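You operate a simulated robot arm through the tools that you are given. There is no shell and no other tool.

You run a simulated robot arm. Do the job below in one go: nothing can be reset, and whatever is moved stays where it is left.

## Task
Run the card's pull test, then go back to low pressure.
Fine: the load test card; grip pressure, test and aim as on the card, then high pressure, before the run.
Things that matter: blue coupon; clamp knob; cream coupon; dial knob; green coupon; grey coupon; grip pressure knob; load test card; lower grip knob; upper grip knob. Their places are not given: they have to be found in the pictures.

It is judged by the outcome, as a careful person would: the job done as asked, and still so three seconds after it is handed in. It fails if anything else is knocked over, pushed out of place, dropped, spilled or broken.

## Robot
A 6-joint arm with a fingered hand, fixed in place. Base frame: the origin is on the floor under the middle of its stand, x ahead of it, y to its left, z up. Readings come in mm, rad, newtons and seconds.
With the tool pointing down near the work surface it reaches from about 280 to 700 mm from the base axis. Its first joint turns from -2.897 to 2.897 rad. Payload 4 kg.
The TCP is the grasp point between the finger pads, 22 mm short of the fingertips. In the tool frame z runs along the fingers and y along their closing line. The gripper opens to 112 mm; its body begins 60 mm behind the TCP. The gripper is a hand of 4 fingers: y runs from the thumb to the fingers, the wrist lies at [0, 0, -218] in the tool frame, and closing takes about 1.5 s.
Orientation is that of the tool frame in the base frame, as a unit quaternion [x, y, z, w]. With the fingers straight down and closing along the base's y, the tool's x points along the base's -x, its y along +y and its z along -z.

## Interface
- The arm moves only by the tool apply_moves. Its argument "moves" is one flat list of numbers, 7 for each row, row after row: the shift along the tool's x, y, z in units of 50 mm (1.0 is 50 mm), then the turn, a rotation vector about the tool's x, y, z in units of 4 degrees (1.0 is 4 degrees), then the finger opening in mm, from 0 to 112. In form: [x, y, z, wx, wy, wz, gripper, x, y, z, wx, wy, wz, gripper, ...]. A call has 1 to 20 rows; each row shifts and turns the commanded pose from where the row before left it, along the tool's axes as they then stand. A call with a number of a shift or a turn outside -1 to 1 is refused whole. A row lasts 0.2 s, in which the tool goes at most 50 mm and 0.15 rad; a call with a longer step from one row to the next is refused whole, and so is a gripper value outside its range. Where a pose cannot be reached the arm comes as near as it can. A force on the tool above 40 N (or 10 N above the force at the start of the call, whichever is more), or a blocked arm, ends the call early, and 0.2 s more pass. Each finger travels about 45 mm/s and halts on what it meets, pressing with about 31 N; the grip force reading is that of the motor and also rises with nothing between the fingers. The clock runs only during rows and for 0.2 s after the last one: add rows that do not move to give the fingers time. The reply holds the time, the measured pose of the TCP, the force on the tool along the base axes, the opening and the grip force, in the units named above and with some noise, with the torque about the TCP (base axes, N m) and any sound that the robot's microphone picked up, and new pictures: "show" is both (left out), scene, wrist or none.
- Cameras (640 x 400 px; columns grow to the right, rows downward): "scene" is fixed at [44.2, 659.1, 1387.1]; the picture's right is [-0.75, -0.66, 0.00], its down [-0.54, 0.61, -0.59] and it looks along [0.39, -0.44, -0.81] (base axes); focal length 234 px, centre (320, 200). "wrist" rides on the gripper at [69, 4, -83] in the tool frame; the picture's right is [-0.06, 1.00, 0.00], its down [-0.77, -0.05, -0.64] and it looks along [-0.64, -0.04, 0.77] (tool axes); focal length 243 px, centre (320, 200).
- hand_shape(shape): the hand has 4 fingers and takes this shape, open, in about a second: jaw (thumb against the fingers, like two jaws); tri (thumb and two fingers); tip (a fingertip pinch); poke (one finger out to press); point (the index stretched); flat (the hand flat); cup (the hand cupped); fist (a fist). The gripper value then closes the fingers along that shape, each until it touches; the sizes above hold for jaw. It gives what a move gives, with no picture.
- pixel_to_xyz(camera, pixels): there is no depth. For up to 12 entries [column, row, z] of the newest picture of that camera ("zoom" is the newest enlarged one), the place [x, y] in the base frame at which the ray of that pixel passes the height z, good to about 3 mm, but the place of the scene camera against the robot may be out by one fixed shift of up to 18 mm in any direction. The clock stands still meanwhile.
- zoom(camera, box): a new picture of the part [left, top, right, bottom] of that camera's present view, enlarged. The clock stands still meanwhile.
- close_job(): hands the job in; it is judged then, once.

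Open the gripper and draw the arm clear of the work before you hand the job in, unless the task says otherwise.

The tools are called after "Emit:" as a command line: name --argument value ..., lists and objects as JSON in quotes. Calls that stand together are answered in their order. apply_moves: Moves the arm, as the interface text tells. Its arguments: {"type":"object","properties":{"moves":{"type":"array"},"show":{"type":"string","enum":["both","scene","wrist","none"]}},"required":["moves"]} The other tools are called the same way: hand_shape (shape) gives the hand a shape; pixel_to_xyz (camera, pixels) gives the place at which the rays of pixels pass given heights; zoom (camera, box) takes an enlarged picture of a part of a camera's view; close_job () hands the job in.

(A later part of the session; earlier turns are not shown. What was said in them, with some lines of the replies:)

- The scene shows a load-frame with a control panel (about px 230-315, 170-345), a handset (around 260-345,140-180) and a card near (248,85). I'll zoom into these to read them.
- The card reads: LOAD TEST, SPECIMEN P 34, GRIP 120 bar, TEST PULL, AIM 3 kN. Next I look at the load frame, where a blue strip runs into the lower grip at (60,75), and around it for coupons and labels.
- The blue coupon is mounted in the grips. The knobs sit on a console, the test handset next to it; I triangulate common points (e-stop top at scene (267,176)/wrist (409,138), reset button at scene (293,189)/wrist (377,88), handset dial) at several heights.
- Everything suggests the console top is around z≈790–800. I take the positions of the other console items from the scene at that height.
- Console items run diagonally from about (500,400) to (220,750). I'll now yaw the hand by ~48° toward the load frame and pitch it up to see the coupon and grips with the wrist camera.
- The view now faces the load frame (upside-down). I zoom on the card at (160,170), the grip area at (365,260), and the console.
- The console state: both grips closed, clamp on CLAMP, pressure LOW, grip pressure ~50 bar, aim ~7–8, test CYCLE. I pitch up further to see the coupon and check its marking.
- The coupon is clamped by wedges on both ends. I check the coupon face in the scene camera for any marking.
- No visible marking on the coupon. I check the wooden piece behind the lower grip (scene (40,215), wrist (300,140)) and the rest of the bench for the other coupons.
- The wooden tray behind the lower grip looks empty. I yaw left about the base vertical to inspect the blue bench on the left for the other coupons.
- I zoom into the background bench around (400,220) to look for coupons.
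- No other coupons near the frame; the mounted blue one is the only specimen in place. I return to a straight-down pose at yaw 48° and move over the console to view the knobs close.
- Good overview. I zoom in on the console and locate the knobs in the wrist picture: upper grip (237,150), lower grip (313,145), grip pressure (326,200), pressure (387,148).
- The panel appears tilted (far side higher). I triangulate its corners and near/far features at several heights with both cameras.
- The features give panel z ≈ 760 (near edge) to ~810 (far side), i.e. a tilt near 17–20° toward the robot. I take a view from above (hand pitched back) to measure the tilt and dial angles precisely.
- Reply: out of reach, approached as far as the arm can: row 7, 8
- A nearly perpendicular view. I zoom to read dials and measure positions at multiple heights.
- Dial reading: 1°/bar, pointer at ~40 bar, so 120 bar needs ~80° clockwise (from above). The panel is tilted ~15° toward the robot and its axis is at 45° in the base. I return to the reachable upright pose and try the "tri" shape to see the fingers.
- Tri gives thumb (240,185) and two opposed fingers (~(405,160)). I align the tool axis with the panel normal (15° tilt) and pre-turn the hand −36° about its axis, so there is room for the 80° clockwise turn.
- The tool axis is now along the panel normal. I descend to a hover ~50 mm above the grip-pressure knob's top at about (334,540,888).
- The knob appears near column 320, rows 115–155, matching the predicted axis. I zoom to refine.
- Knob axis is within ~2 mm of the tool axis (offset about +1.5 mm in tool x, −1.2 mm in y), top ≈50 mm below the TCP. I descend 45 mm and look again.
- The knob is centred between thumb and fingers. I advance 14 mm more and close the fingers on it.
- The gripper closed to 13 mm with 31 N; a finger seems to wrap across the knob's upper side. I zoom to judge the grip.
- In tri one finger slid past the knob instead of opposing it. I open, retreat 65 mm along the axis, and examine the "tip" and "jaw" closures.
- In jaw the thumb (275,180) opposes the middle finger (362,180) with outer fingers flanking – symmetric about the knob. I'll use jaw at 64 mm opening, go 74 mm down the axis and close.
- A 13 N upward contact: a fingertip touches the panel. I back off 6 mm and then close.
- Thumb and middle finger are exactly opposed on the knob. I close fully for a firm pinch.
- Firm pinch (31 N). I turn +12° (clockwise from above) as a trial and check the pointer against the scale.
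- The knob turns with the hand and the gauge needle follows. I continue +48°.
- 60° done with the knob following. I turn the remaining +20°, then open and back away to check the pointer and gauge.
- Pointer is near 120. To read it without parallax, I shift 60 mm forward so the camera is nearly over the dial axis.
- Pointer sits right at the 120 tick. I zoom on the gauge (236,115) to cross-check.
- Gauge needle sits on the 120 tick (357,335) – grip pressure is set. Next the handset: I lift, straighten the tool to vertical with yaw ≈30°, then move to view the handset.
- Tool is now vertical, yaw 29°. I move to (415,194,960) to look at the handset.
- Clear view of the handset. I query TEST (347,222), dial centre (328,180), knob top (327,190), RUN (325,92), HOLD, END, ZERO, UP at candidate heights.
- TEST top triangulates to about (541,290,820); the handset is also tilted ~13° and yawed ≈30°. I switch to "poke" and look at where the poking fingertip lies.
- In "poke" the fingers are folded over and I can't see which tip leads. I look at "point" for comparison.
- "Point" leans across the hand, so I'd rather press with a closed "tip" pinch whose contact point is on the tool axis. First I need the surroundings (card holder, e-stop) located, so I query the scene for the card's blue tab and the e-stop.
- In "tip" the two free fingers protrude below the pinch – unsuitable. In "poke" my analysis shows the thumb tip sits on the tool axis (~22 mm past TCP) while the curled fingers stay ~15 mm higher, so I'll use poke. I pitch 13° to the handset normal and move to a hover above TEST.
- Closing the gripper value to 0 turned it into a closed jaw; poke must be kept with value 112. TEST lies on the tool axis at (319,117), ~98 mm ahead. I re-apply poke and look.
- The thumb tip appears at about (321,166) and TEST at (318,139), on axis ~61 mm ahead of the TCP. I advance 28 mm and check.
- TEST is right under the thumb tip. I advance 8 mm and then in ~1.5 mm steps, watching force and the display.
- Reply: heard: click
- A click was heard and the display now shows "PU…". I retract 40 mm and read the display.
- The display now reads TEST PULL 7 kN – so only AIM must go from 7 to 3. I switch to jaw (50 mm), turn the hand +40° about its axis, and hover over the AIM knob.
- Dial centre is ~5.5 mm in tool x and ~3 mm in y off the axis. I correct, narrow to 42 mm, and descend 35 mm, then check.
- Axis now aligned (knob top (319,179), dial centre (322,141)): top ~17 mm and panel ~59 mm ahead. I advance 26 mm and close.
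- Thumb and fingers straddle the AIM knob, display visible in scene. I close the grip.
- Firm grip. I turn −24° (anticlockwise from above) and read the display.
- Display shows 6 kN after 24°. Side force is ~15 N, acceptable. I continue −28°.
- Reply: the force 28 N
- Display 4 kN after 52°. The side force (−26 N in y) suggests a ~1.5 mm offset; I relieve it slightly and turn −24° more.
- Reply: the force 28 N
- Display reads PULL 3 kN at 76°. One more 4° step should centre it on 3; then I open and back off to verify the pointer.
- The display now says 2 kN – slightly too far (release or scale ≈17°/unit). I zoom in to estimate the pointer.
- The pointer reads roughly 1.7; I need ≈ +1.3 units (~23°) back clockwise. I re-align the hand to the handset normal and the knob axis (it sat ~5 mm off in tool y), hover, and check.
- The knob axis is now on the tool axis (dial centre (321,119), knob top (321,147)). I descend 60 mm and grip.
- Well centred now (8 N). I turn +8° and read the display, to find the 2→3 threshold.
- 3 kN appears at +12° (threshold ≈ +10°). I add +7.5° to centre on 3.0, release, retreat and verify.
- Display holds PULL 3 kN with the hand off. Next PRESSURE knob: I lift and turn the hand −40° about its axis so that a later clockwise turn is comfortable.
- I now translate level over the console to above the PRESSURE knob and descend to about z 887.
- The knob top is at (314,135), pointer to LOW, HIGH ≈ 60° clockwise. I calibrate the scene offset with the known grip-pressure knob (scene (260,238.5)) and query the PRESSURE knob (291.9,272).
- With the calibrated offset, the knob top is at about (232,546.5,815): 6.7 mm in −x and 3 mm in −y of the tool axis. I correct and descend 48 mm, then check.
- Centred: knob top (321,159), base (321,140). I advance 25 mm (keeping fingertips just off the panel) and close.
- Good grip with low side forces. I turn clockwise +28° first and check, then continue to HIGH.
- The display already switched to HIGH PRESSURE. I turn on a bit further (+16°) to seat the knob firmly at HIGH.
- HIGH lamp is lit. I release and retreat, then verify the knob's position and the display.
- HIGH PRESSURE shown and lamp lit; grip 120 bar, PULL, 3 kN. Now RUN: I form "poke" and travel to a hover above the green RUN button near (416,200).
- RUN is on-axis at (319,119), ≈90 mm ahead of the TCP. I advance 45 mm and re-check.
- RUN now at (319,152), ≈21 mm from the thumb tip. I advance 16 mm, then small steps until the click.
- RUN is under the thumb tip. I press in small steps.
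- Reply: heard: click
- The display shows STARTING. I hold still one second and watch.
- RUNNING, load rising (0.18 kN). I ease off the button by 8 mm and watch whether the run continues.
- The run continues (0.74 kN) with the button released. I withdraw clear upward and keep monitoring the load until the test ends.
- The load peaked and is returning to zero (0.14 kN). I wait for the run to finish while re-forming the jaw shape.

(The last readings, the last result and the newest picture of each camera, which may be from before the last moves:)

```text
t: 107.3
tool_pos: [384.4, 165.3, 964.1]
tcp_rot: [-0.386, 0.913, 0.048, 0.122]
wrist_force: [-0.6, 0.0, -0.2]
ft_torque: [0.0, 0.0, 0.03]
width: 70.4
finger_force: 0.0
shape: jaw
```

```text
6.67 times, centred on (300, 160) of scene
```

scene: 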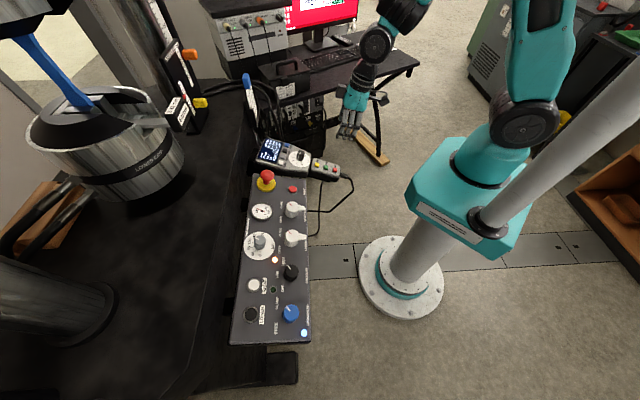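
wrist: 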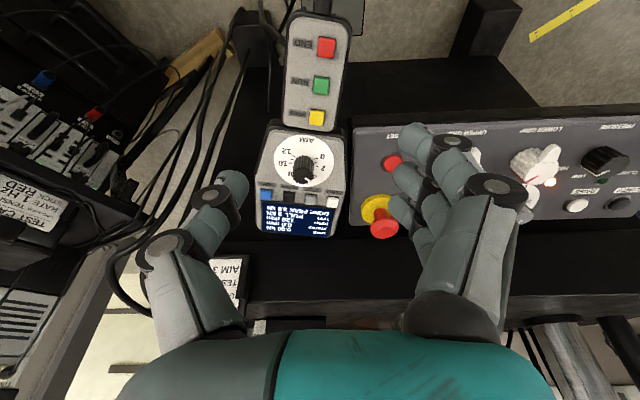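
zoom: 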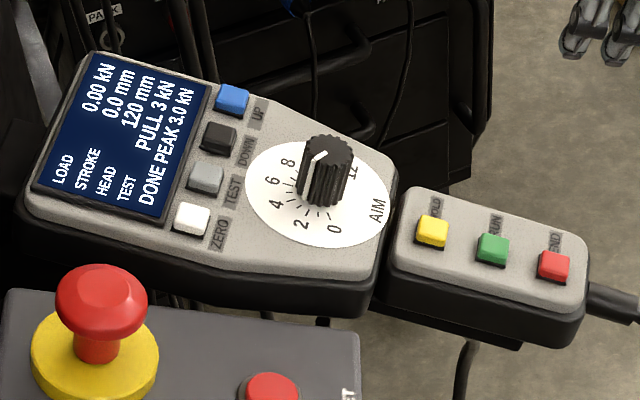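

The test is DONE, PEAK 3.0 kN, load 0. Now back to low pressure: I travel back over the PRESSURE knob with the same orientation and descend part-way.

Emit:
apply_moves --moves '[-0.279, 0.838, 0.05, 0, 0, 0, 66, -0.279, 0.838, 0.05, 0, 0, 0, 66, -0.279, 0.838, 0.05, 0, 0, 0, 66, -0.279, 0.838, 0.05, 0, 0, 0, 66, -0.279, 0.838, 0.05, 0, 0, 0, 66, -0.279, 0.838, 0.05, 0, 0, 0, 66, -0.279, 0.838, 0.05, 0, 0, 0, 66, -0.279, 0.838, 0.05, 0, 0, 0, 66, -0.279, 0.838, 0.05, 0, 0, 0, 66, 0, 0, 0.8, 0, 0, 0, 66, 0, 0, 0.8, 0, 0, 0, 66]' --show "both"

Emit:
zoom --camera "wrist" --box '[220, 20, 420, 190]'

```text
t: 109.7
tool_pos: [215.8, 533.0, 893.4]
tcp_rot: [-0.387, 0.913, 0.049, 0.121]
wrist_force: [-0.1, -0.4, 0.2]
ft_torque: [-0.01, -0.01, 0.02]
width: 66.6
finger_force: 0.1
shape: jaw
```

scene: 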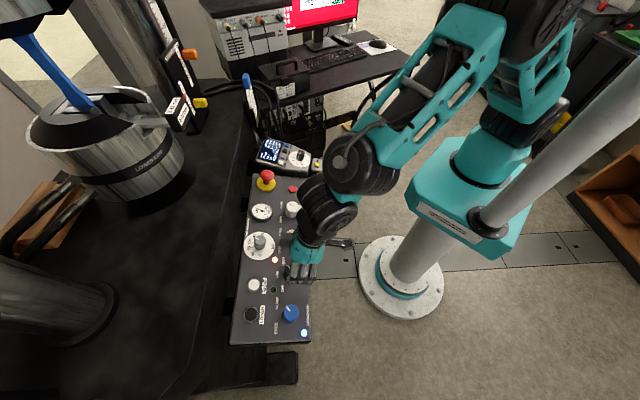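
wrist: 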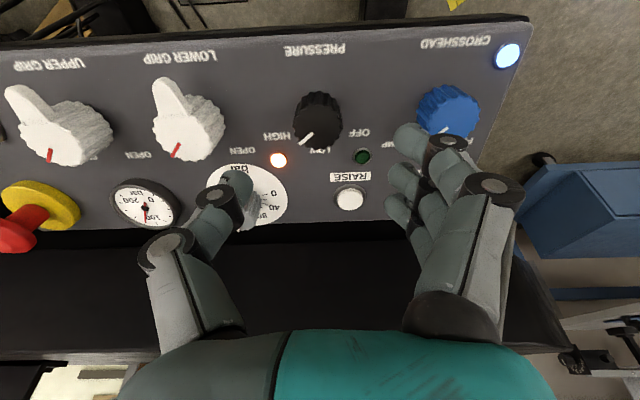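

```text
2.35 times, centred on (320, 105) of wrist
```

zoom: 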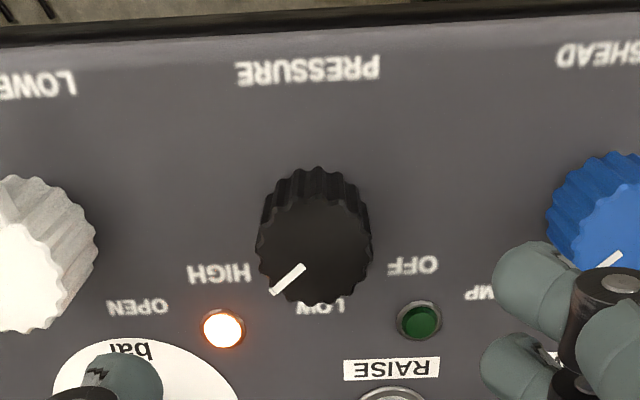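

Knob at (317,128); offset ≈ −3 mm in x and −2.5 mm in y. I correct and descend 52 mm, checking once more.

Emit:
apply_moves --moves '[-0.03, -0.025, 0.2, 0, 0, 0, 66, -0.03, -0.025, 0.4, 0, 0, 0, 66, 0, 0, 0.44, 0, 0, 0, 66]' --show "wrist"

Emit:
zoom --camera "wrist" --box '[220, 50, 420, 220]'

```text
t: 110.5
tool_pos: [230.0, 543.1, 845.2]
tcp_rot: [-0.386, 0.913, 0.049, 0.122]
wrist_force: [-0.8, 0.1, 0.3]
ft_torque: [0.03, 0.01, 0.02]
width: 66.3
finger_force: 0.1
shape: jaw
```

wrist: 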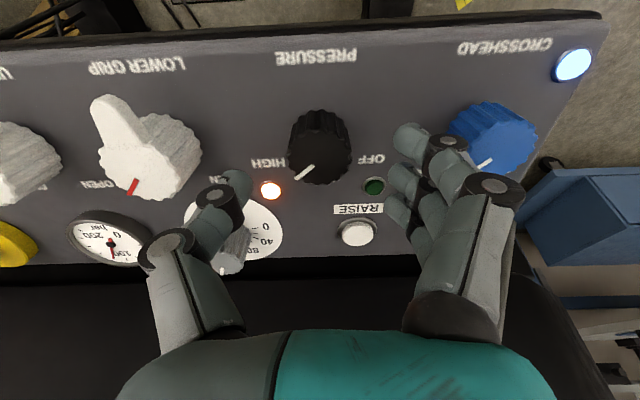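

```text
2.35 times, centred on (320, 135) of wrist
```

zoom: 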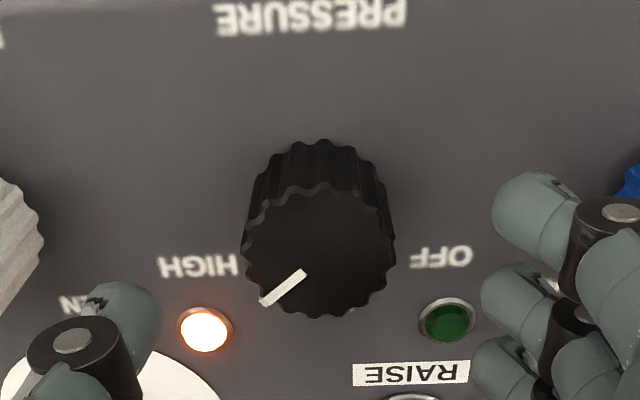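

Centred as before. I advance 25 mm, close, and confirm the grip.

Emit:
apply_moves --moves '[0, 0, 0.25, 0, 0, 0, 66, 0, 0, 0.25, 0, 0, 0, 66, 0, 0, 0, 0, 0, 0, 5, 0, 0, 0, 0, 0, 0, 5, 0, 0, 0, 0, 0, 0, 5, 0, 0, 0, 0, 0, 0, 5, 0, 0, 0, 0, 0, 0, 5, 0, 0, 0, 0, 0, 0, 5, 0, 0, 0, 0, 0, 0, 5]' --show "wrist"

Emit:
zoom --camera "wrist" --box '[200, 80, 440, 270]'

```text
t: 112.5
tool_pos: [233.0, 548.1, 821.4]
tcp_rot: [-0.387, 0.913, 0.047, 0.122]
wrist_force: [2.0, 1.3, -2.0]
ft_torque: [0.0, 0.03, 0.02]
width: 21.6
finger_force: 31.0
shape: jaw
```

wrist: 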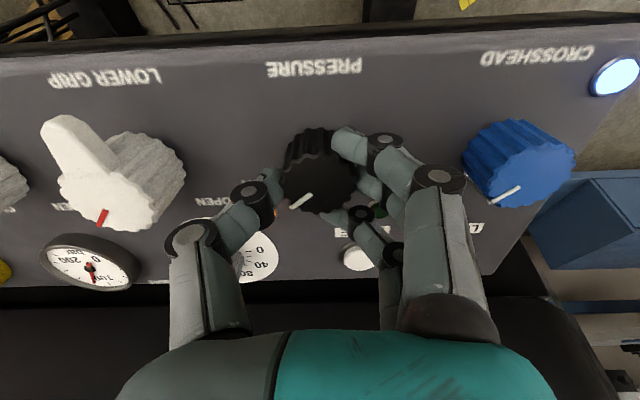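

```text
2.11 times, centred on (320, 175) of wrist
```

zoom: 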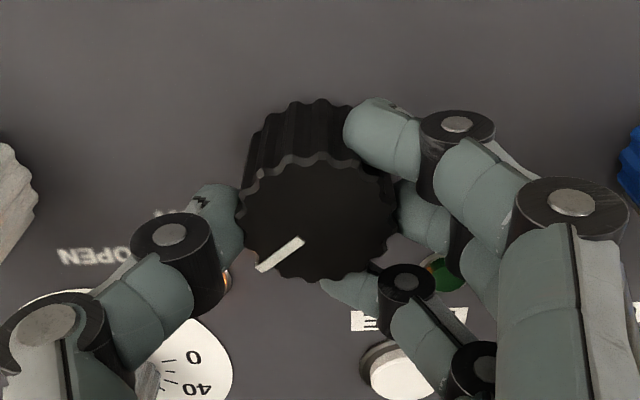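

Firm grip. I turn anticlockwise −44° back to LOW, in two parts, checking the display.

Emit:
apply_moves --moves '[0, 0, 0, 0, 0, -1, 5, 0, 0, 0, 0, 0, -1, 5, 0, 0, 0, 0, 0, -1, 5, 0, 0, 0, 0, 0, -1, 5, 0, 0, 0, 0, 0, -1, 5, 0, 0, 0, 0, 0, -1, 5, 0, 0, 0, 0, 0, -1, 5]' --show "both"

Emit:
zoom --camera "scene" --box '[255, 130, 315, 180]'

```text
t: 114.1
tool_pos: [233.7, 549.9, 821.0]
tcp_rot: [-0.597, 0.791, 0.018, 0.129]
wrist_force: [-8.1, -6.2, -2.2]
ft_torque: [-0.11, 0.19, -0.04]
width: 20.2
finger_force: 30.5
shape: jaw
```

scene: 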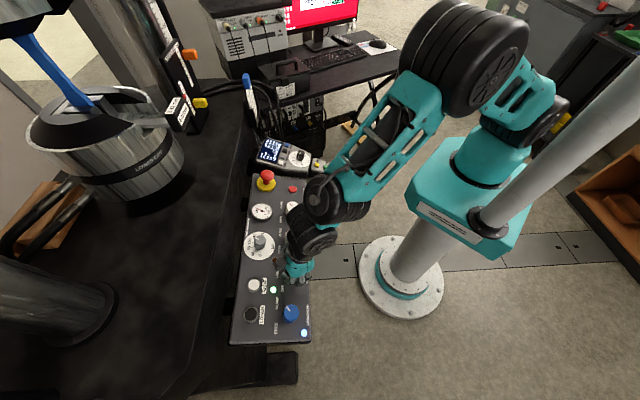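
wrist: 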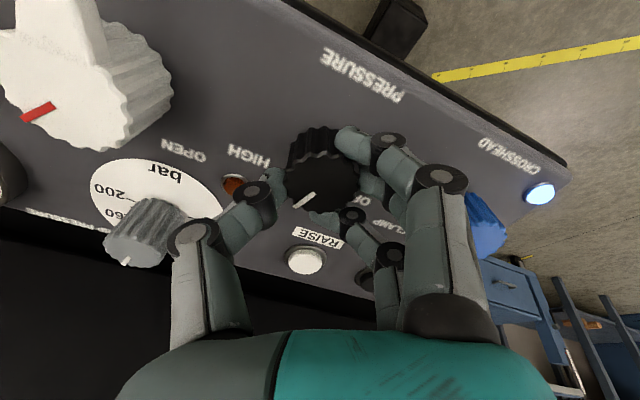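

```text
8.00 times, centred on (285, 155) of scene
```

zoom: 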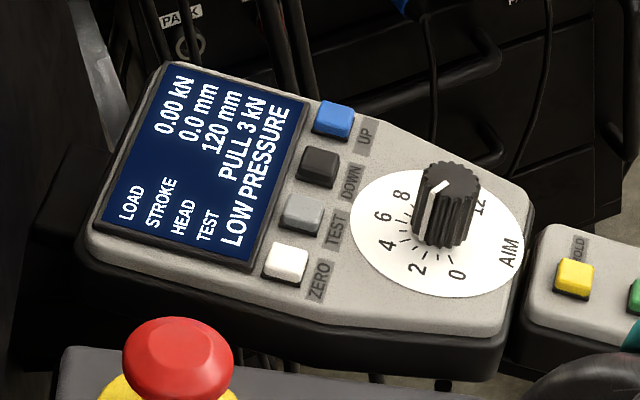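

LOW PRESSURE is back. I turn another −16° to centre the pointer on LOW, then release and retreat.

Emit:
apply_moves --moves '[0, 0, 0, 0, 0, -1, 5, 0, 0, 0, 0, 0, -1, 5, 0, 0, 0, 0, 0, -1, 5, 0, 0, 0, 0, 0, -1, 5, 0, 0, 0, 0, 0, 0, 5, 0, 0, 0, 0, 0, 0, 66, 0, 0, 0, 0, 0, 0, 66, 0, 0, 0, 0, 0, 0, 66, 0, 0, 0, 0, 0, 0, 66, 0, 0, 0, 0, 0, 0, 66, 0, 0, -0.5, 0, 0, 0, 66, 0, 0, -0.8, 0, 0, 0, 66, 0, 0, -0.9, 0, 0, 0, 66, 0, 0, -0.9, 0, 0, 0, 66]' --show "both"

Emit:
zoom --camera "wrist" --box '[200, 0, 440, 180]'

Emit:
zoom --camera "scene" --box '[230, 130, 330, 345]'

```text
t: 117.1
tool_pos: [205.7, 518.5, 971.2]
tcp_rot: [-0.701, 0.701, 0.0, 0.132]
wrist_force: [0.4, -0.1, 0.2]
ft_torque: [0.01, -0.02, 0.0]
width: 65.7
finger_force: 0.0
shape: jaw
```

scene: 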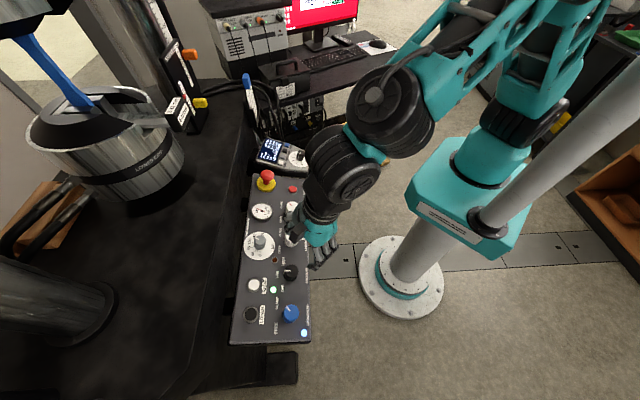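
wrist: 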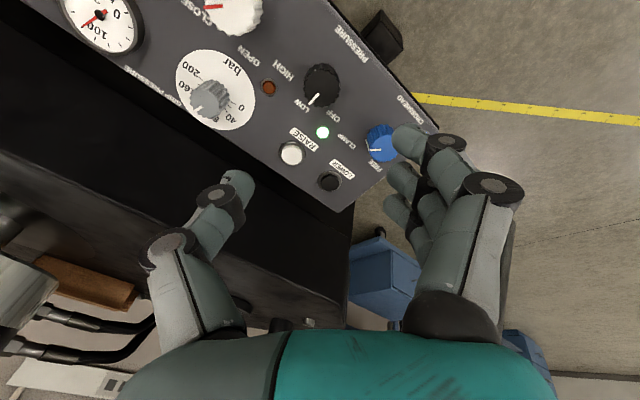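

```text
2.22 times, centred on (320, 90) of wrist
```

zoom: 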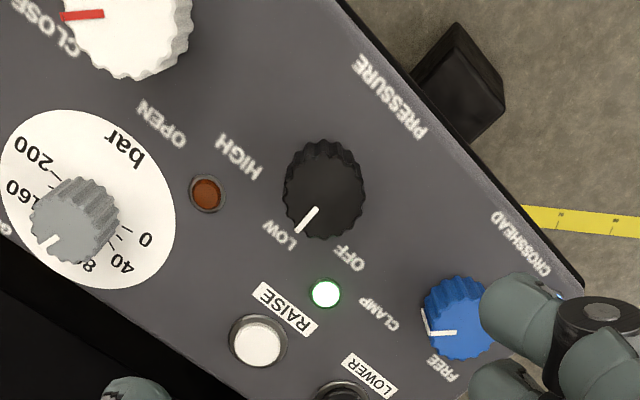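

```text
1.86 times, centred on (280, 238) of scene
```

zoom: 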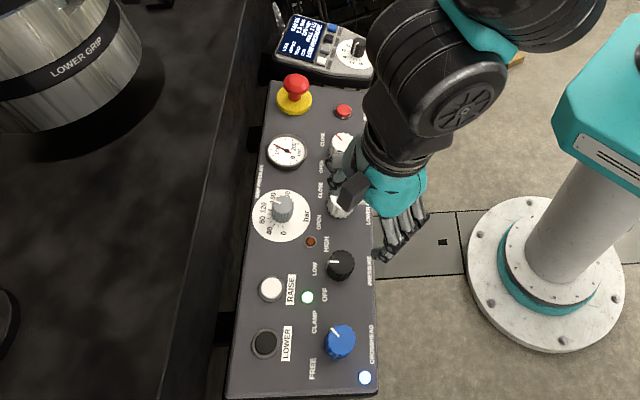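

LOW lamp is lit and the pointer is on LOW. I open the gripper and draw the arm up and back away from the console.

Emit:
apply_moves --moves '[0, 0, -0.8, 0, 0, 0, 112, 0, 0, -0.8, 0, 0, 0, 112, 0, 0, -0.8, 0, 0, 0, 112, 0.7, -0.42, -0.05, 0, 0, 0, 112, 0.7, -0.42, -0.05, 0, 0, 0, 112, 0.7, -0.42, -0.05, 0, 0, 0, 112, 0.7, -0.42, -0.05, 0, 0, 0, 112, 0.7, -0.42, -0.05, 0, 0, 0, 112, 0.7, -0.42, -0.05, 0, 0, 0, 112, 0.7, -0.42, -0.05, 0, 0, 0, 112, 0, 0, 0, 0, 0, 0, 112]' --show "both"

Emit:
zoom --camera "scene" --box '[235, 130, 345, 250]'

Emit:
zoom --camera "scene" --box '[225, 195, 325, 345]'

```text
t: 119.5
tool_pos: [328.9, 249.6, 1087.6]
tcp_rot: [-0.701, 0.701, -0.002, 0.13]
wrist_force: [0.2, 0.6, 0.7]
ft_torque: [0.02, 0.0, 0.0]
width: 111.8
finger_force: 0.0
shape: jaw
```

scene: 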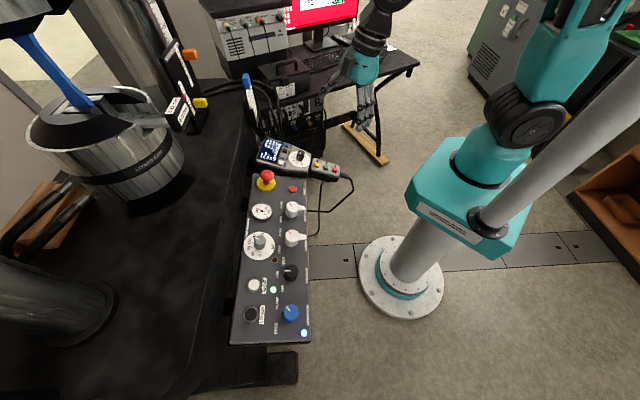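
wrist: 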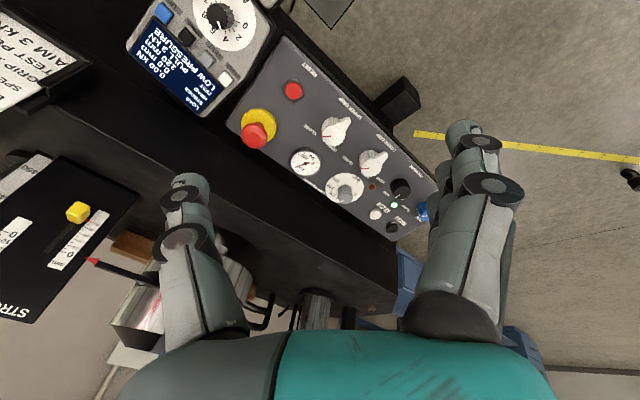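

```text
3.33 times, centred on (290, 190) of scene
```

zoom: 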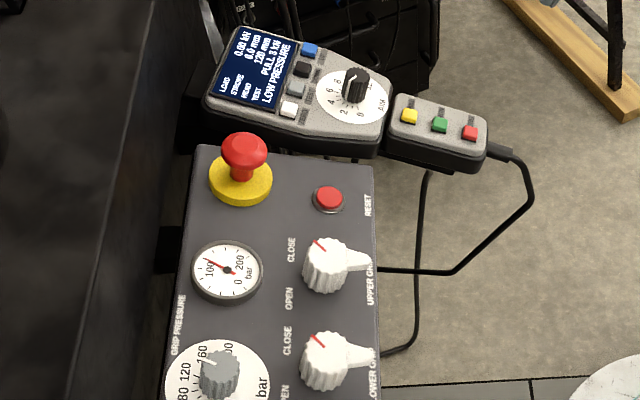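

```text
2.67 times, centred on (275, 270) of scene
```

zoom: 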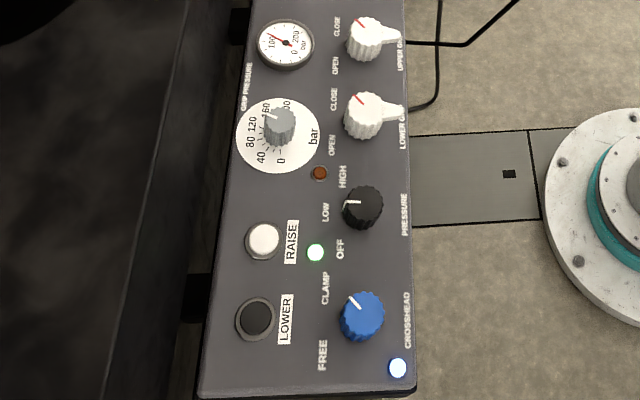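

The test ran to completion (DONE, PEAK 3.0 kN). The display now reads LOW PRESSURE with the LOW lamp on. The coupon, card and console are undisturbed, the gripper is open and the arm is clear, so I hand the job in.

Emit:
close_job

```text
The job is handed in.
```

I ran the card's pull test and returned the machine to low pressure. The display read "DONE PEAK 3.0 kN", then "LOW PRESSURE" with the LOW lamp lit, and I've handed the job in.

- **Grip pressure:** I turned it from about 40 bar to 120 bar. The gauge needle sat on the 120 tick, within about 2 bar.
- **Test and aim:** I set the test to PULL and the aim to 3 kN. On the first attempt at the aim dial the display dropped to 2 kN as I let go, so I turned it back and checked that it held at 3 before going on.
- **Run:** I switched to high pressure, then pressed RUN. The load rose and returned to 0.00 kN.

**Not confirmed:** the card calls for specimen P 34, but I saw no marking on the blue coupon already in the grips. The green, cream and grey coupons were not in view, so I ran the test on the blue one as mounted.

Both grips were closed and the clamp was on when I finished. The gripper was open and the arm clear of the work.
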